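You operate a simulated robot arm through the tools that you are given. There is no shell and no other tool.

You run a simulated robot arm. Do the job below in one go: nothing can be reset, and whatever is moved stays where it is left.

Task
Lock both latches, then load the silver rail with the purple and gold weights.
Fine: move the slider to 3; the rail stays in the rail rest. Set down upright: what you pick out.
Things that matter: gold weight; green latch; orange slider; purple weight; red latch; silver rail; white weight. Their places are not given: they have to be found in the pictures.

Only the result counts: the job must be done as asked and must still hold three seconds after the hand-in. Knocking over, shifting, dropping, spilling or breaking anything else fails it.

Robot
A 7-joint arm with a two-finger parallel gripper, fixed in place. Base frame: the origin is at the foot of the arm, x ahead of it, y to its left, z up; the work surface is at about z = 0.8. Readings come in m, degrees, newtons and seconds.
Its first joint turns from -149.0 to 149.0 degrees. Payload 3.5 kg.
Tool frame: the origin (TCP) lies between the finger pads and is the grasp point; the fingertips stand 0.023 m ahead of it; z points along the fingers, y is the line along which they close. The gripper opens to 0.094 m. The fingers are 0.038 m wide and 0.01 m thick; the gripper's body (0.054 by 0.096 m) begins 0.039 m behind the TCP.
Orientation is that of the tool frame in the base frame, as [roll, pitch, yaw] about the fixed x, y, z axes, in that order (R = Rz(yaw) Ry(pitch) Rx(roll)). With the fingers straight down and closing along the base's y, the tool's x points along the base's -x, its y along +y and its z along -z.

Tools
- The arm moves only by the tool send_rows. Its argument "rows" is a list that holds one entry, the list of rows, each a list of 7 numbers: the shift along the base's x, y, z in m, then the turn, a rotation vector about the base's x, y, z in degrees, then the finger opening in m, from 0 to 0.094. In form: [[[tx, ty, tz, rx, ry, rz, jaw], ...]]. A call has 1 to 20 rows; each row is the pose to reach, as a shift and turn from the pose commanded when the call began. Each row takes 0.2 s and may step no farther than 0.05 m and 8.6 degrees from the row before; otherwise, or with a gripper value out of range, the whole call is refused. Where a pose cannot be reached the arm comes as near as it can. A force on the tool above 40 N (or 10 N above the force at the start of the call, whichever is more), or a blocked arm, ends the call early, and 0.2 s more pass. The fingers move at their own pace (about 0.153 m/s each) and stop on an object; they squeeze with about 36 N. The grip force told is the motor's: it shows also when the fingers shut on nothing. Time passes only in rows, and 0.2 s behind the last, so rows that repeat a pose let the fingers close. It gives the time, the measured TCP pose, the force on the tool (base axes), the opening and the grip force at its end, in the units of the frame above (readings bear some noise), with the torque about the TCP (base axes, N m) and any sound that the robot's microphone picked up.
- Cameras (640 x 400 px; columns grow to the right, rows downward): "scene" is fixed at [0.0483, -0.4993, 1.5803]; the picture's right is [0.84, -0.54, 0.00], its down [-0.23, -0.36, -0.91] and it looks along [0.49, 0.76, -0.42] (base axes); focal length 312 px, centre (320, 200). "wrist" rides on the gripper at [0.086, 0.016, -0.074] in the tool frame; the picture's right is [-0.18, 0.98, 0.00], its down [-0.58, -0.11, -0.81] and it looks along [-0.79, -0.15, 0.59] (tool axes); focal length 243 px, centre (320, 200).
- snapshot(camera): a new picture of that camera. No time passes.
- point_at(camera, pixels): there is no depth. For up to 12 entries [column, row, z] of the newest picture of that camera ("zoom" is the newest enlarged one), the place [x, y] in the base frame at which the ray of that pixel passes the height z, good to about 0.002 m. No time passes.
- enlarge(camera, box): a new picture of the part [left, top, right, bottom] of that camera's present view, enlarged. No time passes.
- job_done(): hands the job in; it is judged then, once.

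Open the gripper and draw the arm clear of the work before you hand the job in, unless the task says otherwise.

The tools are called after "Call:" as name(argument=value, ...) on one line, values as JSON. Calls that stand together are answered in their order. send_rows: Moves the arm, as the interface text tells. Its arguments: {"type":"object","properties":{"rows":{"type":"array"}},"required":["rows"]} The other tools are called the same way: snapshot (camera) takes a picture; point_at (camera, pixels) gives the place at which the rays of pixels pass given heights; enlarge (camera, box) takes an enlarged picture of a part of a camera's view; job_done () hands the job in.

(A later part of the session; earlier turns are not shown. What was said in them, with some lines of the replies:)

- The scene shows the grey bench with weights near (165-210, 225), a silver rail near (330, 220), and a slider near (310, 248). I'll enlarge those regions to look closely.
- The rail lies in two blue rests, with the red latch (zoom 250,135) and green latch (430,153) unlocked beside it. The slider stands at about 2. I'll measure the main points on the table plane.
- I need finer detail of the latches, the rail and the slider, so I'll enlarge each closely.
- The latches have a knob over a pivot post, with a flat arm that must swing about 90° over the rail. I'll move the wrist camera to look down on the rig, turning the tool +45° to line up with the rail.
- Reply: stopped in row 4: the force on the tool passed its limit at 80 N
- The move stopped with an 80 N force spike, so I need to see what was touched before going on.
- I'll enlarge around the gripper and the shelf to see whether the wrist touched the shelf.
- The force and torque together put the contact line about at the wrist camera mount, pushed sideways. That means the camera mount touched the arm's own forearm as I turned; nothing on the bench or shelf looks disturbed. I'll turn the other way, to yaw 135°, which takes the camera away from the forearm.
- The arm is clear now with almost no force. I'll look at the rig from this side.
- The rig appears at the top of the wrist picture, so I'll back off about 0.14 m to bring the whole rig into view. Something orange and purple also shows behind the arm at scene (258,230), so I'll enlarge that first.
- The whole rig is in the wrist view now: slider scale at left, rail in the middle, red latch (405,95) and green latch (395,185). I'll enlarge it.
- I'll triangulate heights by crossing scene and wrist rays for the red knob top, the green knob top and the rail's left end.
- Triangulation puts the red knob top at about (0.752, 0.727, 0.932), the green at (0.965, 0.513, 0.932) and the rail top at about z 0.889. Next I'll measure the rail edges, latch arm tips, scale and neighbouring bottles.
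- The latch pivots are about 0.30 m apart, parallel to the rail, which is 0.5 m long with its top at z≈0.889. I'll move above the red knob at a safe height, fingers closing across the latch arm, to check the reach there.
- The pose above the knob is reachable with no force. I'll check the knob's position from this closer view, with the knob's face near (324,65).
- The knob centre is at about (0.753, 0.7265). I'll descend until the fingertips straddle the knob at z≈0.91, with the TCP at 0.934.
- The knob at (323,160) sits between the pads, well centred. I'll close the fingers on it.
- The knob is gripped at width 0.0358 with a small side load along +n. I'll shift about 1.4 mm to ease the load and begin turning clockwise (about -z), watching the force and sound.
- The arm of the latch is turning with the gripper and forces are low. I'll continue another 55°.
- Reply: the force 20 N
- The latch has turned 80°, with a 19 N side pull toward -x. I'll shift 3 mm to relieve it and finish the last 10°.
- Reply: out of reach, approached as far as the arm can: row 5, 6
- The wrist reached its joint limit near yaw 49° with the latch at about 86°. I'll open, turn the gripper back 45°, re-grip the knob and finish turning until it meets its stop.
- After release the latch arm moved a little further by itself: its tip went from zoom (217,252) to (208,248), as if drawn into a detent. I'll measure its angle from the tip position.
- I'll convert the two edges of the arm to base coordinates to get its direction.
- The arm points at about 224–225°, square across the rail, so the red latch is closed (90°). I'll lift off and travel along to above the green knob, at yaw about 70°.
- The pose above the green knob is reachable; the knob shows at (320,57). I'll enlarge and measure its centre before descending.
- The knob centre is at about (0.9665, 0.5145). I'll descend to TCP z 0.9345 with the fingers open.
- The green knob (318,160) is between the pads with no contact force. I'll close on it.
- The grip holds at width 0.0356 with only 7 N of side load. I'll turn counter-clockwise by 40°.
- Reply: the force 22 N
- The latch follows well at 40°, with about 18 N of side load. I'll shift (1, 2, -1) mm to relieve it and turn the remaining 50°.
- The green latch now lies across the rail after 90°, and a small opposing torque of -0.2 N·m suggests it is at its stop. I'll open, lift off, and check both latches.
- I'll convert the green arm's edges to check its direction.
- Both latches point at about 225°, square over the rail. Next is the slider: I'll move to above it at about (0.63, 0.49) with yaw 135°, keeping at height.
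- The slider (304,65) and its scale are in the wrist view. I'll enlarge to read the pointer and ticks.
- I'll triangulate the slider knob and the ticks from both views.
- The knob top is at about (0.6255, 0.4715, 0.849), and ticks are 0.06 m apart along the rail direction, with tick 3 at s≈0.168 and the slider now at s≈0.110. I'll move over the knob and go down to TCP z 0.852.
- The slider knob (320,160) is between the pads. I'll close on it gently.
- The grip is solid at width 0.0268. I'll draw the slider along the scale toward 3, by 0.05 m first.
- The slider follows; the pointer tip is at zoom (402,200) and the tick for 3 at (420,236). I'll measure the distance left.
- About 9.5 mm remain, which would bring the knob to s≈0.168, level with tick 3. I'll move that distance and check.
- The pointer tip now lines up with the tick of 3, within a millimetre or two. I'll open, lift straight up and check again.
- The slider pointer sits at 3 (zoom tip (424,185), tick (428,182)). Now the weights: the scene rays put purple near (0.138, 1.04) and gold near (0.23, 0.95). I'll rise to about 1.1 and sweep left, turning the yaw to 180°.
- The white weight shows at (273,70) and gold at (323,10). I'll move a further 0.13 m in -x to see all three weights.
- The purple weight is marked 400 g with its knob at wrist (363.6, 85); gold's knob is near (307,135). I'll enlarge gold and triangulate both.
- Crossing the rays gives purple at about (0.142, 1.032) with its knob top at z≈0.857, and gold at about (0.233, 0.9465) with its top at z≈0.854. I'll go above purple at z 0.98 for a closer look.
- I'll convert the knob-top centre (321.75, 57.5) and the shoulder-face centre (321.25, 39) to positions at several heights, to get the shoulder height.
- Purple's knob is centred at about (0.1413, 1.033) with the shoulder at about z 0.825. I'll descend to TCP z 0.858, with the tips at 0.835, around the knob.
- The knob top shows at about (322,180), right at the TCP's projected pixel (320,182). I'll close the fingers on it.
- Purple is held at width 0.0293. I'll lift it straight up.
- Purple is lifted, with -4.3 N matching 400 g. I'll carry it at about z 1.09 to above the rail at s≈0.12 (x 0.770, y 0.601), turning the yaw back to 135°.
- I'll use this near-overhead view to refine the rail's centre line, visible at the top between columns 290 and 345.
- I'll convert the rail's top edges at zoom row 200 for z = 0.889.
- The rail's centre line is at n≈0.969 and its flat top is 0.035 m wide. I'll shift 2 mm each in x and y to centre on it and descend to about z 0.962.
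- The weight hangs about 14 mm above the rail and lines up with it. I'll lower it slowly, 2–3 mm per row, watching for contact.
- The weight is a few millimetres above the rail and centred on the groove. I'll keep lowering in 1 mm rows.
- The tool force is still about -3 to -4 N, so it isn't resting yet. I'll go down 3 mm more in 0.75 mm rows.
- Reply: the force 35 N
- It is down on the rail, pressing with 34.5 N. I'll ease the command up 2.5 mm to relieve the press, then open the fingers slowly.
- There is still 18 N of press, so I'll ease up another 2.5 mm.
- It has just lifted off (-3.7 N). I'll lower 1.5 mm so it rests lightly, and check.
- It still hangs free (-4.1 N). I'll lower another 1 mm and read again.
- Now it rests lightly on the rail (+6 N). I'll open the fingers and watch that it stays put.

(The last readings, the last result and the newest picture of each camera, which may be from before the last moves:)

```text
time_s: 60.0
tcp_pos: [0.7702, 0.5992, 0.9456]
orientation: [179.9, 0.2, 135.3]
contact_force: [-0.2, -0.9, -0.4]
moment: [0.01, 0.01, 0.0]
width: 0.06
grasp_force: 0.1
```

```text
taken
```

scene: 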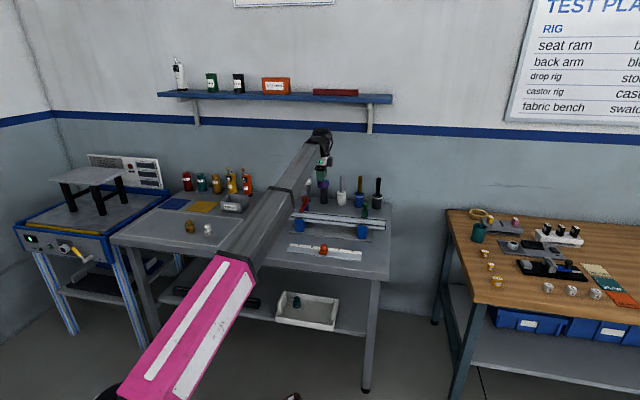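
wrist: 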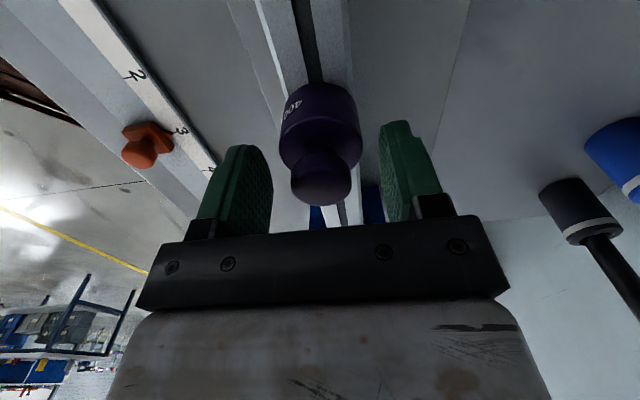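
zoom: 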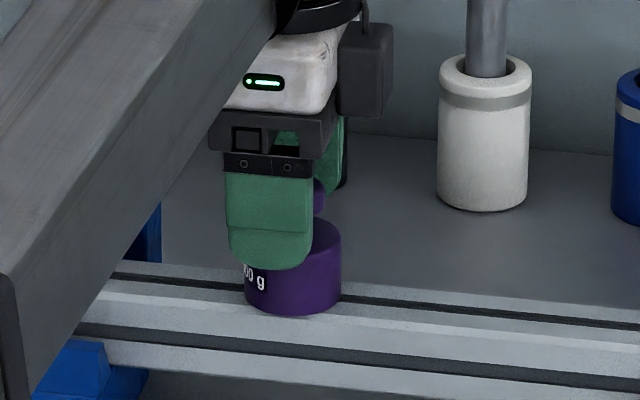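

Purple stands upright on the rail, and the fingers are clear on both sides. I'll lift straight up and check.

Call:
send_rows(rows=[[[0, 0, 0.02, 0, 0, 0, 0.06], [0, 0, 0.05, 0, 0, 0, 0.06], [0, 0, 0.09, 0, 0, 0, 0.06], [0, 0, 0.13, 0, 0, 0, 0.06], [0, 0, 0.155, 0, 0, 0, 0.06], [0, 0, 0.155, 0, 0, 0, 0.06]]])

Call:
enlarge(camera="scene", box=[290, 175, 390, 235])

Call:
snapshot(camera="wrist")

```text
time_s: 61.4
tcp_pos: [0.7688, 0.5992, 1.1006]
orientation: [179.7, 0.2, 135.3]
contact_force: [0.1, -0.3, -0.4]
moment: [-0.02, -0.02, 0.0]
width: 0.06
grasp_force: 0.1
```

```text
6.40 times, centred on (340, 205) of scene
```

zoom: 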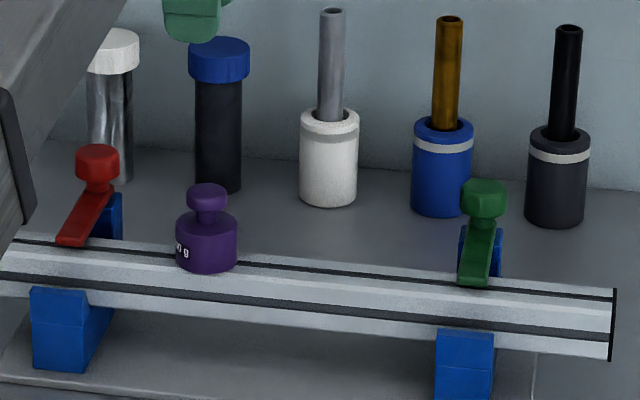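

```text
taken
```

wrist: 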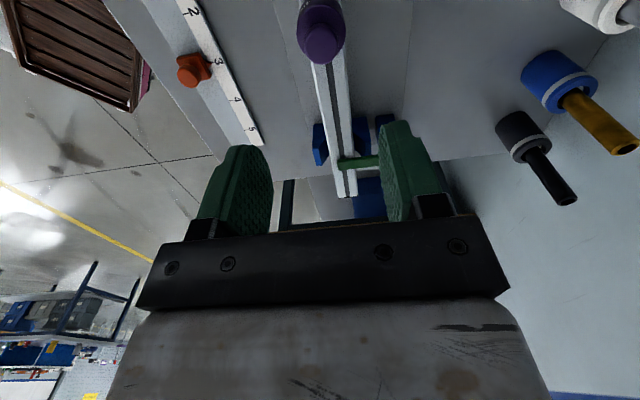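

Purple stands on the rail, with both latches across it. Now I'll travel back at height to above the gold weight at about (0.233, 0.9465).

Call:
send_rows(rows=[[[-0.0335, 0.0217, 0, 0, 0, 2, 0.06], [-0.067, 0.0434, 0, 0, 0, 4, 0.06], [-0.1005, 0.0651, 0, 0, 0, 7, 0.06], [-0.134, 0.0868, 0, 0, 0, 10, 0.06], [-0.1675, 0.1086, 0, 0, 0, 13, 0.06], [-0.201, 0.1303, 0, 0, 0, 16, 0.06], [-0.2345, 0.152, 0, 0, 0, 19, 0.06], [-0.268, 0.1737, 0, 0, 0, 22, 0.06], [-0.3015, 0.1954, 0, 0, 0, 25, 0.06], [-0.335, 0.2171, 0, 0, 0, 28, 0.06], [-0.3685, 0.2389, 0, 0, 0, 31, 0.06], [-0.402, 0.2606, 0, 0, 0, 34, 0.06], [-0.4355, 0.2823, 0, 0, 0, 37, 0.06], [-0.469, 0.304, 0, 0, 0, 39, 0.06], [-0.5025, 0.3257, 0, 0, 0, 41, 0.06], [-0.536, 0.3474, -0.02, 0, 0, 41, 0.06], [-0.536, 0.3474, -0.06, 0, 0, 41, 0.06], [-0.536, 0.3474, -0.1, 0, 0, 41, 0.06], [-0.536, 0.3474, -0.12, 0, 0, 41, 0.06], [-0.536, 0.3474, -0.12, 0, 0, 41, 0.06]]])

Call:
snapshot(camera="wrist")

Call:
enlarge(camera="wrist", box=[260, 0, 390, 100])

Call:
snapshot(camera="scene")

```text
time_s: 65.6
tcp_pos: [0.2346, 0.9475, 0.98]
orientation: [179.8, 0.2, 176.4]
contact_force: [0.1, 0.7, -0.5]
moment: [0.0, 0.02, 0.01]
width: 0.06
grasp_force: 0.0
```

```text
taken
```

wrist: 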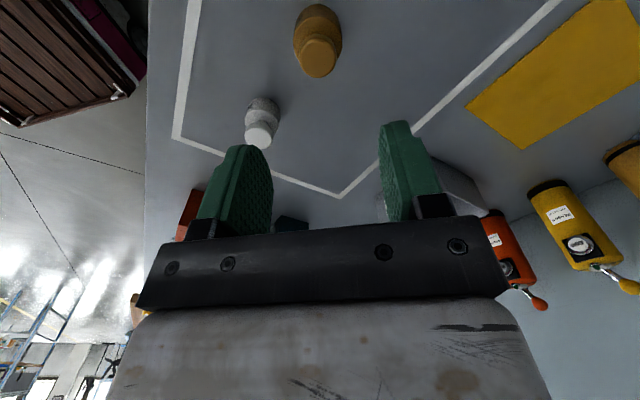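

```text
4.00 times, centred on (325, 50) of wrist
```

zoom: 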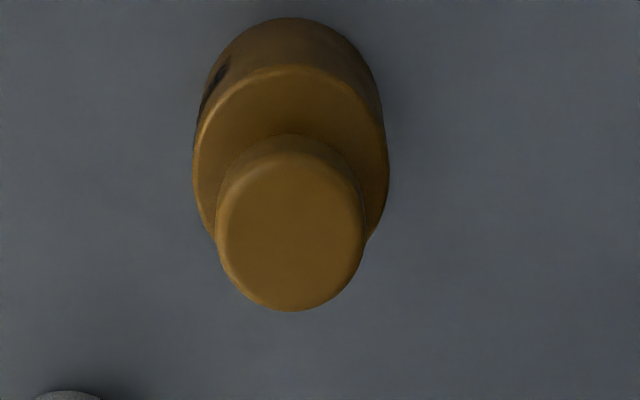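

```text
taken
```

scene: 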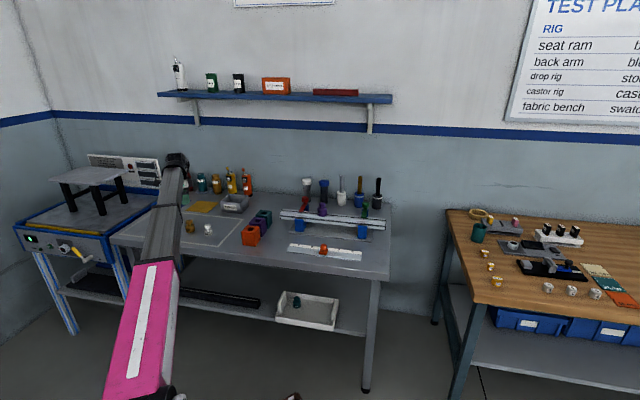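

I'll convert gold's knob-top centre (317.75, 58.25) and shoulder centre (317.75, 39.5).

Call:
point_at(camera="wrist", pixels=[[317.75, 58.25, 0.848], [317.75, 58.25, 0.854], [317.75, 58.25, 0.86], [317.75, 39.5, 0.82], [317.75, 39.5, 0.83], [317.75, 39.5, 0.84]])

Call:
enlarge(camera="scene", box=[170, 205, 225, 245])

```text
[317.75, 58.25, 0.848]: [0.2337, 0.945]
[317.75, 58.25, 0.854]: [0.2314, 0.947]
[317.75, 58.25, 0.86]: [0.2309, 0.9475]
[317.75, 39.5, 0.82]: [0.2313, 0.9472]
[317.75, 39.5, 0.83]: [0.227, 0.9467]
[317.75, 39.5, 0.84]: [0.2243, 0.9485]
```

```text
10.00 times, centred on (198, 225) of scene
```

zoom: 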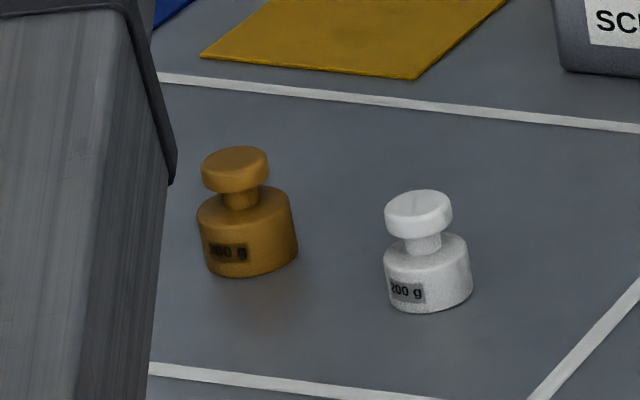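

Gold is marked 300 g, centred at about (0.2315, 0.9465) with its knob top at z≈0.854. I'll descend around its knob to TCP z 0.855.

Call:
send_rows(rows=[[[-0.002, -0.001, -0.03, 0, 0, 0, 0.06], [-0.003, -0.001, -0.06, 0, 0, 0, 0.06], [-0.003, -0.001, -0.09, 0, 0, 0, 0.06], [-0.003, -0.001, -0.11, 0, 0, 0, 0.06], [-0.003, -0.001, -0.125, 0, 0, 0, 0.06], [-0.003, -0.001, -0.125, 0, 0, 0, 0.06]]])

Call:
snapshot(camera="wrist")

```text
time_s: 67.0
tcp_pos: [0.2314, 0.9466, 0.8546]
orientation: [179.8, 0.2, 176.3]
contact_force: [-0.5, -0.3, 0.6]
moment: [-0.01, 0.02, 0.0]
width: 0.0598
grasp_force: 0.0
```

```text
taken
```

wrist: 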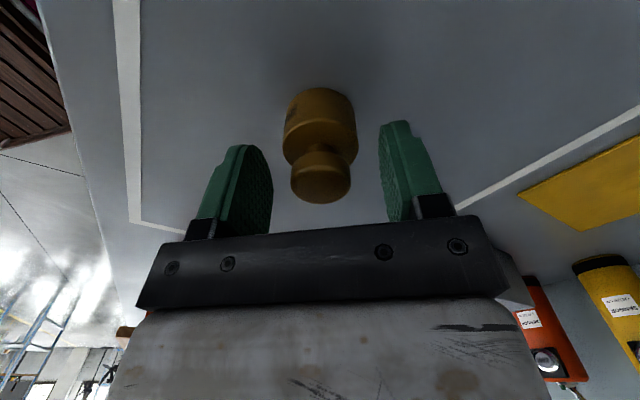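

Gold's knob (320,178) is centred at the TCP pixel, with no contact. I'll close on it and lift a little.

Call:
send_rows(rows=[[[0, 0, 0, 0, 0, 0, 0.035], [0, 0, 0, 0, 0, 0, 0.015], [0, 0, 0, 0, 0, 0, 0.015], [0, 0, 0, 0, 0, 0, 0.015]]])

Call:
send_rows(rows=[[[0, 0, 0.015, 0, 0, 0, 0.015], [0, 0, 0.04, 0, 0, 0, 0.015], [0, 0, 0.08, 0, 0, 0, 0.015], [0, 0, 0.12, 0, 0, 0, 0.015], [0, 0, 0.16, 0, 0, 0, 0.015], [0, 0, 0.2, 0, 0, 0, 0.015], [0, 0, 0.24, 0, 0, 0, 0.015], [0, 0, 0.24, 0, 0, 0, 0.015]]])

Call:
snapshot(camera="wrist")

```text
time_s: 68.0
tcp_pos: [0.2312, 0.9464, 0.8545]
orientation: [179.8, 0.3, 176.2]
contact_force: [-0.6, -0.2, -0.5]
moment: [-0.02, 0.0, -0.03]
width: 0.0293
grasp_force: 36.1
```

```text
time_s: 69.8
tcp_pos: [0.2297, 0.945, 1.0981]
orientation: [179.7, 0.1, 176.3]
contact_force: [-0.8, -0.2, -3.2]
moment: [0.04, 0.03, 0.04]
width: 0.0291
grasp_force: 36.4
```

```text
taken
```

wrist: 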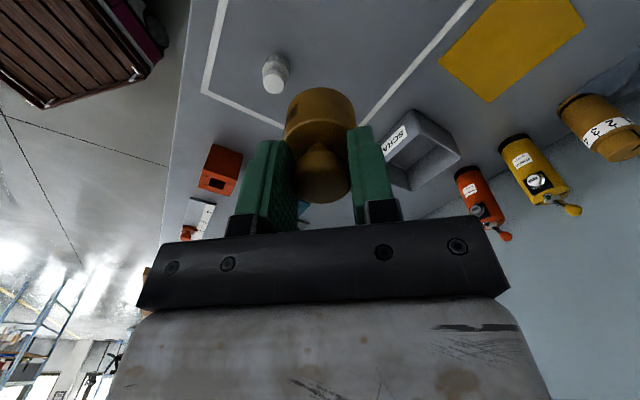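

Gold is held (-3.2 N). I'll carry it at z≈1.10 to above the rail at s≈0.215, (0.837, 0.533), well clear of purple and the green latch.

Call:
send_rows(rows=[[[0.015, -0.01, 0, 0, 0, -1, 0.015], [0.045, -0.0305, 0, 0, 0, -3, 0.015], [0.0795, -0.0539, 0, 0, 0, -5, 0.015], [0.114, -0.0773, 0, 0, 0, -8, 0.015], [0.1485, -0.1007, 0, 0, 0, -11, 0.015], [0.183, -0.124, 0, 0, 0, -14, 0.015], [0.2175, -0.1474, 0, 0, 0, -17, 0.015], [0.252, -0.1708, 0, 0, 0, -20, 0.015], [0.2865, -0.1942, 0, 0, 0, -23, 0.015], [0.321, -0.2176, 0, 0, 0, -26, 0.015], [0.3555, -0.241, 0, 0, 0, -29, 0.015], [0.39, -0.2644, 0, 0, 0, -32, 0.015], [0.4245, -0.2878, 0, 0, 0, -35, 0.015], [0.459, -0.3111, 0, 0, 0, -37, 0.015], [0.4935, -0.3345, 0, 0, 0, -39, 0.015], [0.528, -0.3579, 0, 0, 0, -41, 0.015], [0.5625, -0.3813, 0, 0, 0, -41, 0.015], [0.59, -0.4, 0, 0, 0, -41, 0.015], [0.6075, -0.4118, 0, 0, 0, -41, 0.015], [0.6075, -0.4118, 0, 0, 0, -41, 0.015]]])

Call:
snapshot(camera="wrist")

Call:
enlarge(camera="wrist", box=[270, 0, 370, 80])

Call:
snapshot(camera="scene")

```text
time_s: 74.0
tcp_pos: [0.8384, 0.5342, 1.0933]
orientation: [179.8, 0.2, 135.3]
contact_force: [0.4, 0.2, -1.7]
moment: [-0.01, 0.01, -0.02]
width: 0.0291
grasp_force: 36.5
```

```text
taken
```

wrist: 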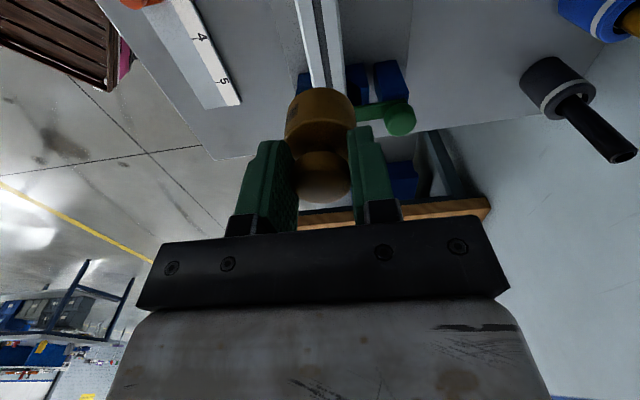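

```text
5.00 times, centred on (320, 40) of wrist
```

zoom: 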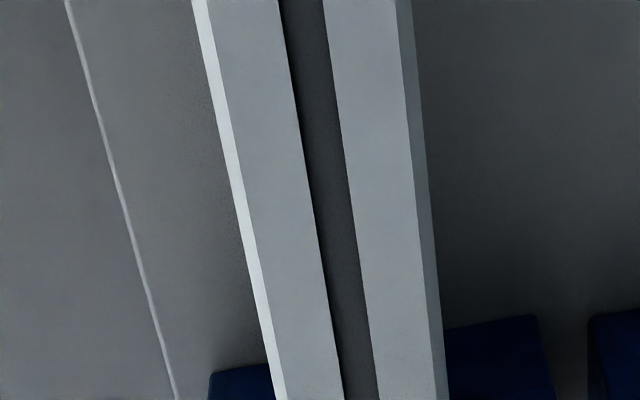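

```text
taken
```

scene: 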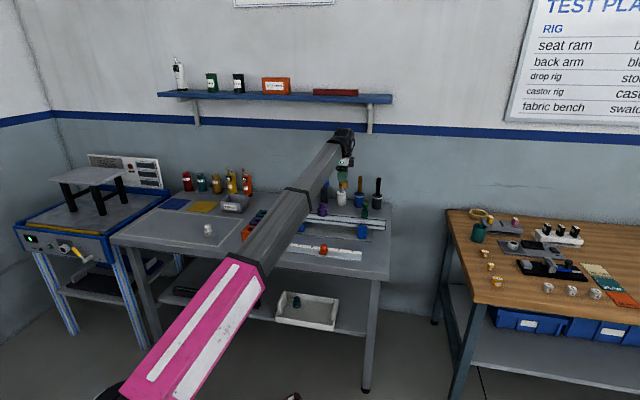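

Gold is over the rail. I'll measure the rail's centre line again from this spot (zoom row 200: edges 240 and 415, groove 311–349).

Call:
point_at(camera="wrist", pixels=[[304, 40, 0.889], [318.2, 40, 0.889], [325.8, 40, 0.889], [339, 40, 0.889]])

```text
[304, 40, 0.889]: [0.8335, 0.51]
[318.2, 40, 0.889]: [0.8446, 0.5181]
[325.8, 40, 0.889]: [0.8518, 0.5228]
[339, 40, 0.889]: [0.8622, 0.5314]
```

The centre line is at n≈0.968, so I'll shift 1.5 mm each in x and y and descend to about z 0.961.

Call:
send_rows(rows=[[[-0.0015, -0.0015, -0.02, 0, 0, 0, 0.015], [-0.0015, -0.0015, -0.05, 0, 0, 0, 0.015], [-0.0015, -0.0015, -0.08, 0, 0, 0, 0.015], [-0.0015, -0.0015, -0.105, 0, 0, 0, 0.015], [-0.0015, -0.0015, -0.125, 0, 0, 0, 0.015], [-0.0015, -0.0015, -0.135, 0, 0, 0, 0.015], [-0.0015, -0.0015, -0.135, 0, 0, 0, 0.015]]])

Call:
snapshot(camera="wrist")

Call:
enlarge(camera="scene", box=[300, 175, 390, 235])

```text
time_s: 75.6
tcp_pos: [0.8362, 0.5327, 0.9586]
orientation: [179.9, 0.2, 135.2]
contact_force: [-0.7, 0.1, -2.5]
moment: [-0.01, 0.02, 0.0]
width: 0.0292
grasp_force: 36.1
```

```text
taken
```

wrist: 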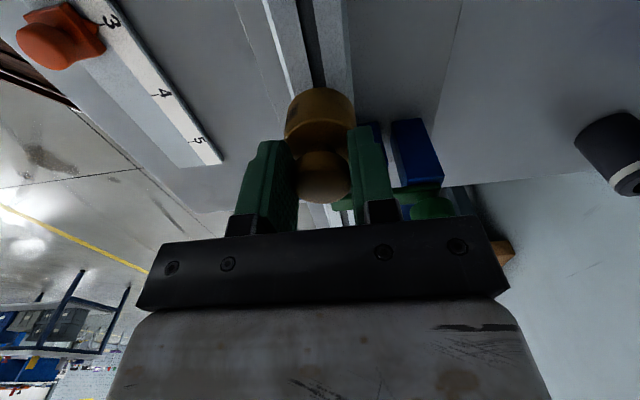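

```text
6.67 times, centred on (345, 205) of scene
```

zoom: 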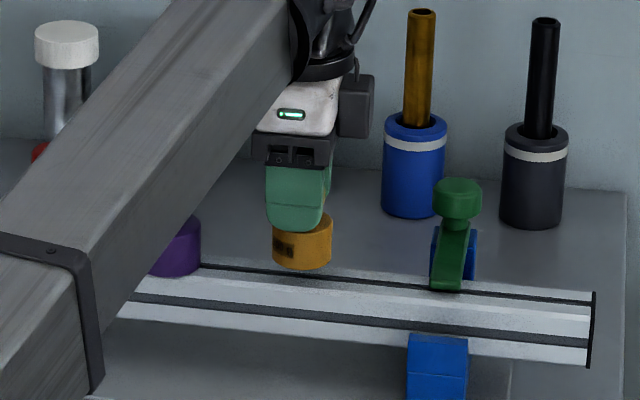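

Gold is about 14 mm above the rail and lined up with it. I'll lower in small rows, 11 mm first.

Call:
send_rows(rows=[[[0, 0, -0.003, 0, 0, 0, 0.015], [0, 0, -0.006, 0, 0, 0, 0.015], [0, 0, -0.009, 0, 0, 0, 0.015], [0, 0, -0.011, 0, 0, 0, 0.015], [0, 0, -0.011, 0, 0, 0, 0.015]]])

Call:
enlarge(camera="wrist", box=[250, 0, 390, 140])

```text
time_s: 76.8
tcp_pos: [0.8359, 0.5324, 0.9487]
orientation: [179.8, 0.2, 135.3]
contact_force: [0.2, -0.2, -2.5]
moment: [-0.03, 0.01, 0.03]
width: 0.0293
grasp_force: 36.4
```

```text
2.86 times, centred on (320, 70) of wrist
```

zoom: 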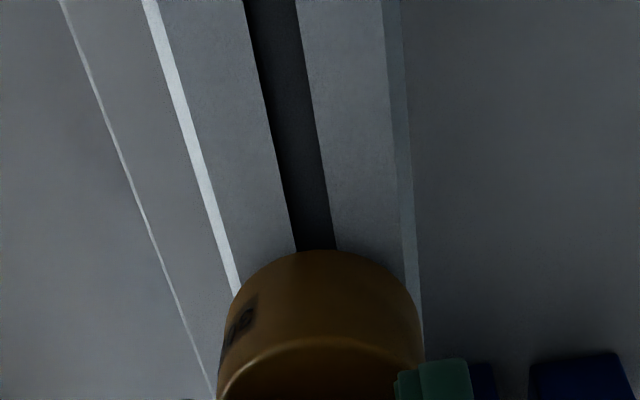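

Gold is centred over the groove and still free (-2.5 N). I'll lower another 3 mm in 0.75 mm rows.

Call:
send_rows(rows=[[[0, 0, -0.00075, 0, 0, 0, 0.015], [0, 0, -0.0015, 0, 0, 0, 0.015], [0, 0, -0.00225, 0, 0, 0, 0.015], [0, 0, -0.003, 0, 0, 0, 0.015], [0, 0, -0.003, 0, 0, 0, 0.015]]])

```text
time_s: 78.0
tcp_pos: [0.8359, 0.5312, 0.9466]
orientation: [179.8, 0.2, 135.2]
contact_force: [0.7, 0.3, -3.4]
moment: [0.02, -0.01, 0.0]
width: 0.0294
grasp_force: 36.2
```

It still hangs free at -3.4 N. I'll lower 1.5 mm more.

Call:
send_rows(rows=[[[0, 0, -0.0007, 0, 0, 0, 0.015], [0, 0, -0.0015, 0, 0, 0, 0.015], [0, 0, -0.0015, 0, 0, 0, 0.015]]])

```text
time_s: 78.8
tcp_pos: [0.8365, 0.5328, 0.9454]
orientation: [179.7, 0.2, 135.3]
contact_force: [-0.3, -0.2, -3.0]
moment: [0.04, 0.02, 0.02]
width: 0.0294
grasp_force: 35.5
```

There is no contact yet at -3.0 N. I'll lower another 1.2 mm.

Call:
send_rows(rows=[[[0, 0, -0.0006, 0, 0, 0, 0.015], [0, 0, -0.0012, 0, 0, 0, 0.015], [0, 0, -0.0012, 0, 0, 0, 0.015]]])

```text
time_s: 79.6
tcp_pos: [0.8368, 0.5327, 0.9441]
orientation: [179.9, 0.2, 135.3]
contact_force: [0.2, 0.9, -2.4]
moment: [0.02, -0.02, -0.02]
width: 0.0291
grasp_force: 35.9
```

The force is -2.4 N, so it's almost touching. I'll lower another 1 mm.

Call:
send_rows(rows=[[[0, 0, -0.0005, 0, 0, 0, 0.015], [0, 0, -0.001, 0, 0, 0, 0.015], [0, 0, -0.001, 0, 0, 0, 0.015]]])

Call:
enlarge(camera="scene", box=[325, 195, 365, 225])

```text
time_s: 80.4
tcp_pos: [0.8369, 0.5326, 0.9439]
orientation: [179.8, 0.2, 135.4]
contact_force: [-1.5, 1.0, 16.2]
moment: [-0.19, 0.3, 0.01]
width: 0.0293
grasp_force: 35.5
```

```text
13.33 times, centred on (345, 210) of scene
```

zoom: 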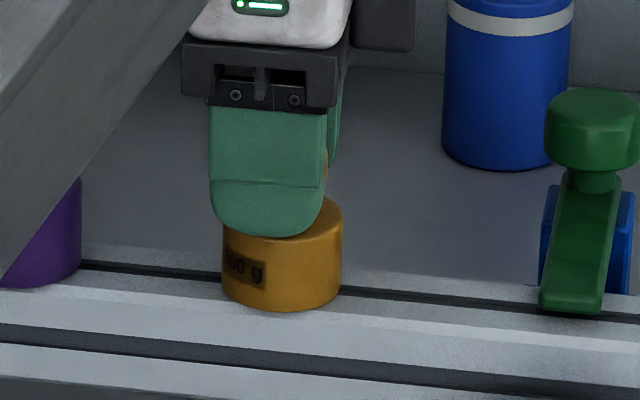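

Gold is down on the rail (+16 N). I'll ease up half a millimetre and open the fingers slowly.

Call:
send_rows(rows=[[[0, 0, 0.0006, 0, 0, 0, 0.015], [0, 0, 0.0006, 0, 0, 0, 0.015], [0, 0, 0.0006, 0, 0, 0, 0.034], [0, 0, 0.0006, 0, 0, 0, 0.042], [0, 0, 0.0006, 0, 0, 0, 0.055], [0, 0, 0.0006, 0, 0, 0, 0.06], [0, 0, 0.0006, 0, 0, 0, 0.06]]])

Call:
snapshot(camera="wrist")

Call:
enlarge(camera="scene", box=[325, 195, 365, 225])

```text
time_s: 82.0
tcp_pos: [0.836, 0.5324, 0.9439]
orientation: [179.8, 0.2, 135.3]
contact_force: [-0.2, 0.0, 0.2]
moment: [0.02, -0.01, -0.03]
width: 0.0599
grasp_force: 0.0
```

```text
taken
```

wrist: 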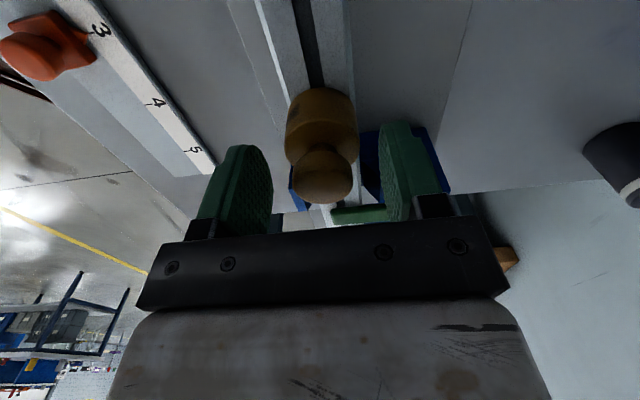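

```text
13.33 times, centred on (345, 210) of scene
```

zoom: 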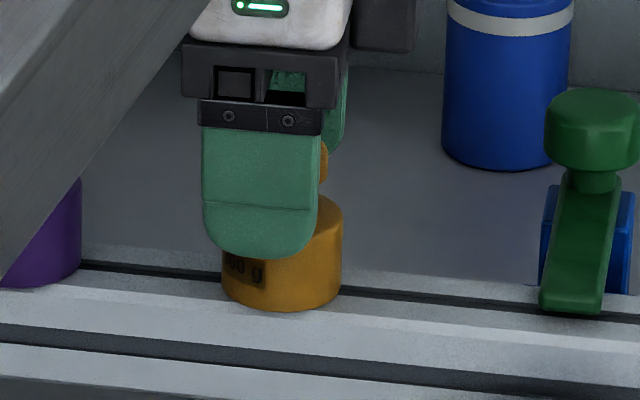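

Gold stands on the rail, and the open fingers are clear of it. I'll lift straight up, then draw the arm back and to the left for a clear view of everything.

Call:
send_rows(rows=[[[0, 0, 0.02, 0, 0, 0, 0.06], [0, 0, 0.05, 0, 0, 0, 0.06], [0, 0, 0.09, 0, 0, 0, 0.06], [0, 0, 0.13, 0, 0, 0, 0.06], [0, 0, 0.17, 0, 0, 0, 0.06], [-0.025, 0.025, 0.2, 0, 0, 0, 0.06], [-0.055, 0.055, 0.22, 0, 0, 0, 0.06], [-0.085, 0.085, 0.23, 0, 0, 3, 0.06], [-0.115, 0.115, 0.23, 0, 0, 6, 0.06], [-0.145, 0.145, 0.23, 0, 0, 9, 0.06], [-0.175, 0.175, 0.23, 0, 0, 12, 0.06], [-0.205, 0.205, 0.23, 0, 0, 15, 0.06], [-0.235, 0.235, 0.23, 0, 0, 18, 0.06], [-0.265, 0.255, 0.23, 0, 0, 21, 0.06], [-0.3, 0.275, 0.23, 0, 0, 23, 0.06], [-0.335, 0.295, 0.23, 0, 0, 25, 0.06], [-0.335, 0.295, 0.23, 0, 0, 25, 0.06]]])

Call:
snapshot(camera="scene")

Call:
enlarge(camera="scene", box=[270, 175, 400, 265])

Call:
snapshot(camera="wrist")

```text
time_s: 85.6
tcp_pos: [0.503, 0.8265, 1.1745]
orientation: [179.8, 0.3, 160.3]
contact_force: [0.5, -0.5, 0.0]
moment: [0.0, 0.02, 0.02]
width: 0.0601
grasp_force: 0.1
```

```text
taken
```

scene: 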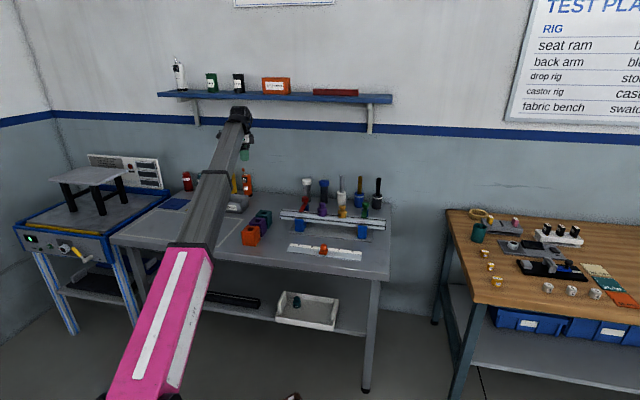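

```text
4.44 times, centred on (335, 220) of scene
```

zoom: 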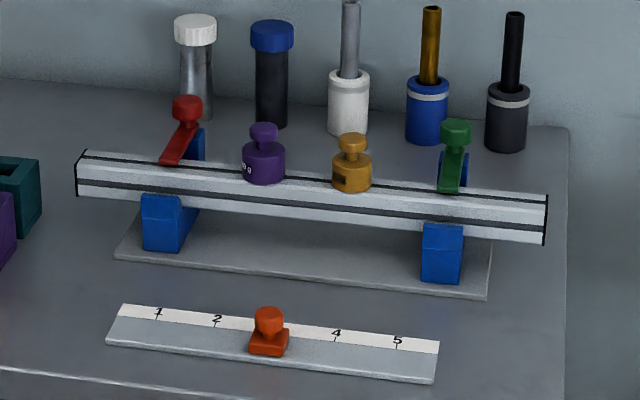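

```text
taken
```

wrist: 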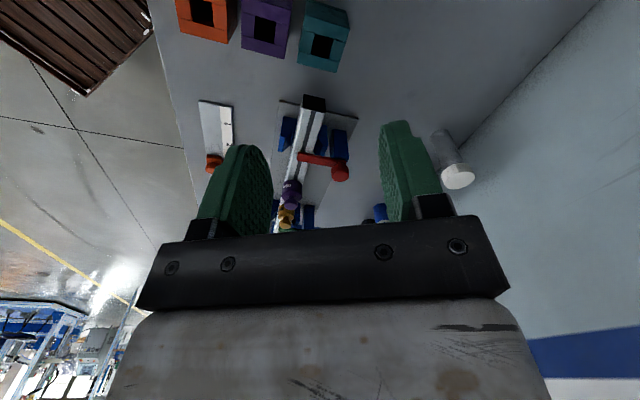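

Everything stands as asked: latches across the rail, purple and gold upright on it, and the slider at 3. I'll open the gripper fully, wait a moment, and take a last close look.

Call:
send_rows(rows=[[[-0.03, 0.01, 0.0, 0, 0, 0, 0.09], [-0.06, 0.02, 0.0, 0, 0, 0, 0.09], [-0.06, 0.02, 0.0, 0, 0, 0, 0.09], [-0.06, 0.02, 0.0, 0, 0, 0, 0.09]]])

Call:
enlarge(camera="scene", box=[295, 190, 375, 230])

Call:
enlarge(camera="scene", box=[160, 170, 300, 260])

Call:
snapshot(camera="wrist")

```text
time_s: 86.6
tcp_pos: [0.4442, 0.8468, 1.1735]
orientation: [179.8, 0.4, 160.2]
contact_force: [-0.8, 0.2, 0.4]
moment: [0.0, -0.04, -0.02]
width: 0.0901
grasp_force: 0.0
```

```text
8.00 times, centred on (335, 210) of scene
```

zoom: 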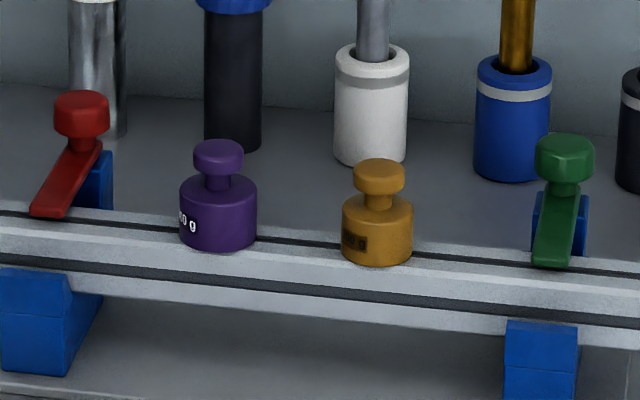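

```text
4.44 times, centred on (230, 215) of scene
```

zoom: 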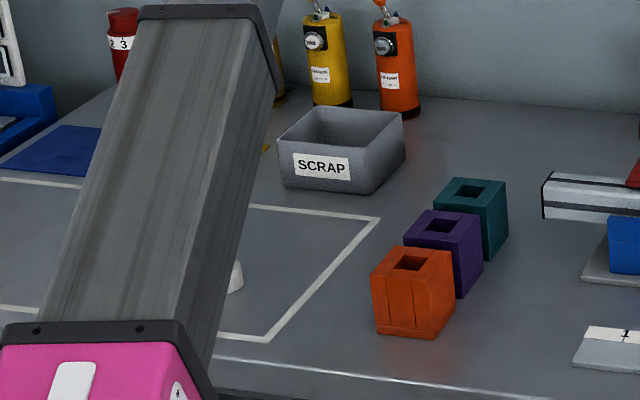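

```text
taken
```

wrist: 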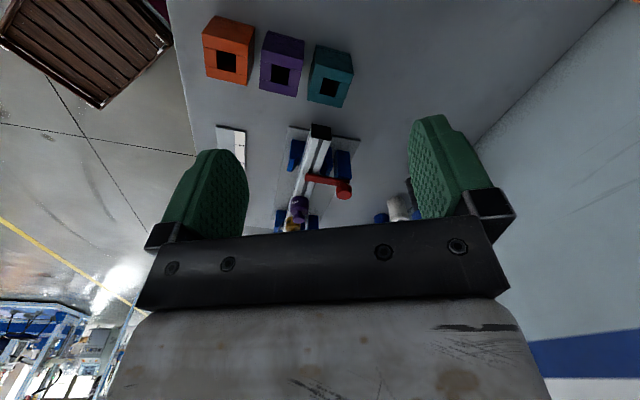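

Purple and gold stand upright on the rail, both latches lie square across it, the slider is at 3, and nothing else was moved. The gripper is open and the arm is clear, so I hand the job in.

Call:
job_done()

```text
The job is handed in.
```

The job is handed in. Both latches are locked, and the purple and gold weights are on the silver rail. I don't have the judge's result.

- **Latches:** I turned the red and green latches about 90°, and both now lie square across the rail.
- **Weights:** Purple (400 g) and gold (300 g) stand upright on the rail, about 0.1 m apart between the two latches. The white weight was not touched.
- **Slider:** I took the "Fine" line as part of the job and moved the slider from 2 to 3. Its pointer lines up with the 3 mark to within about 2 mm.
- **Rail:** It is still in the rail rest and has not visibly moved.

Early on, one move stopped on an 80 N force. The readings point to the wrist camera mount touching the arm's own forearm. I backed off, and nothing on the bench or shelf looked disturbed.

At the end the gripper was open and the arm was clear of the work.
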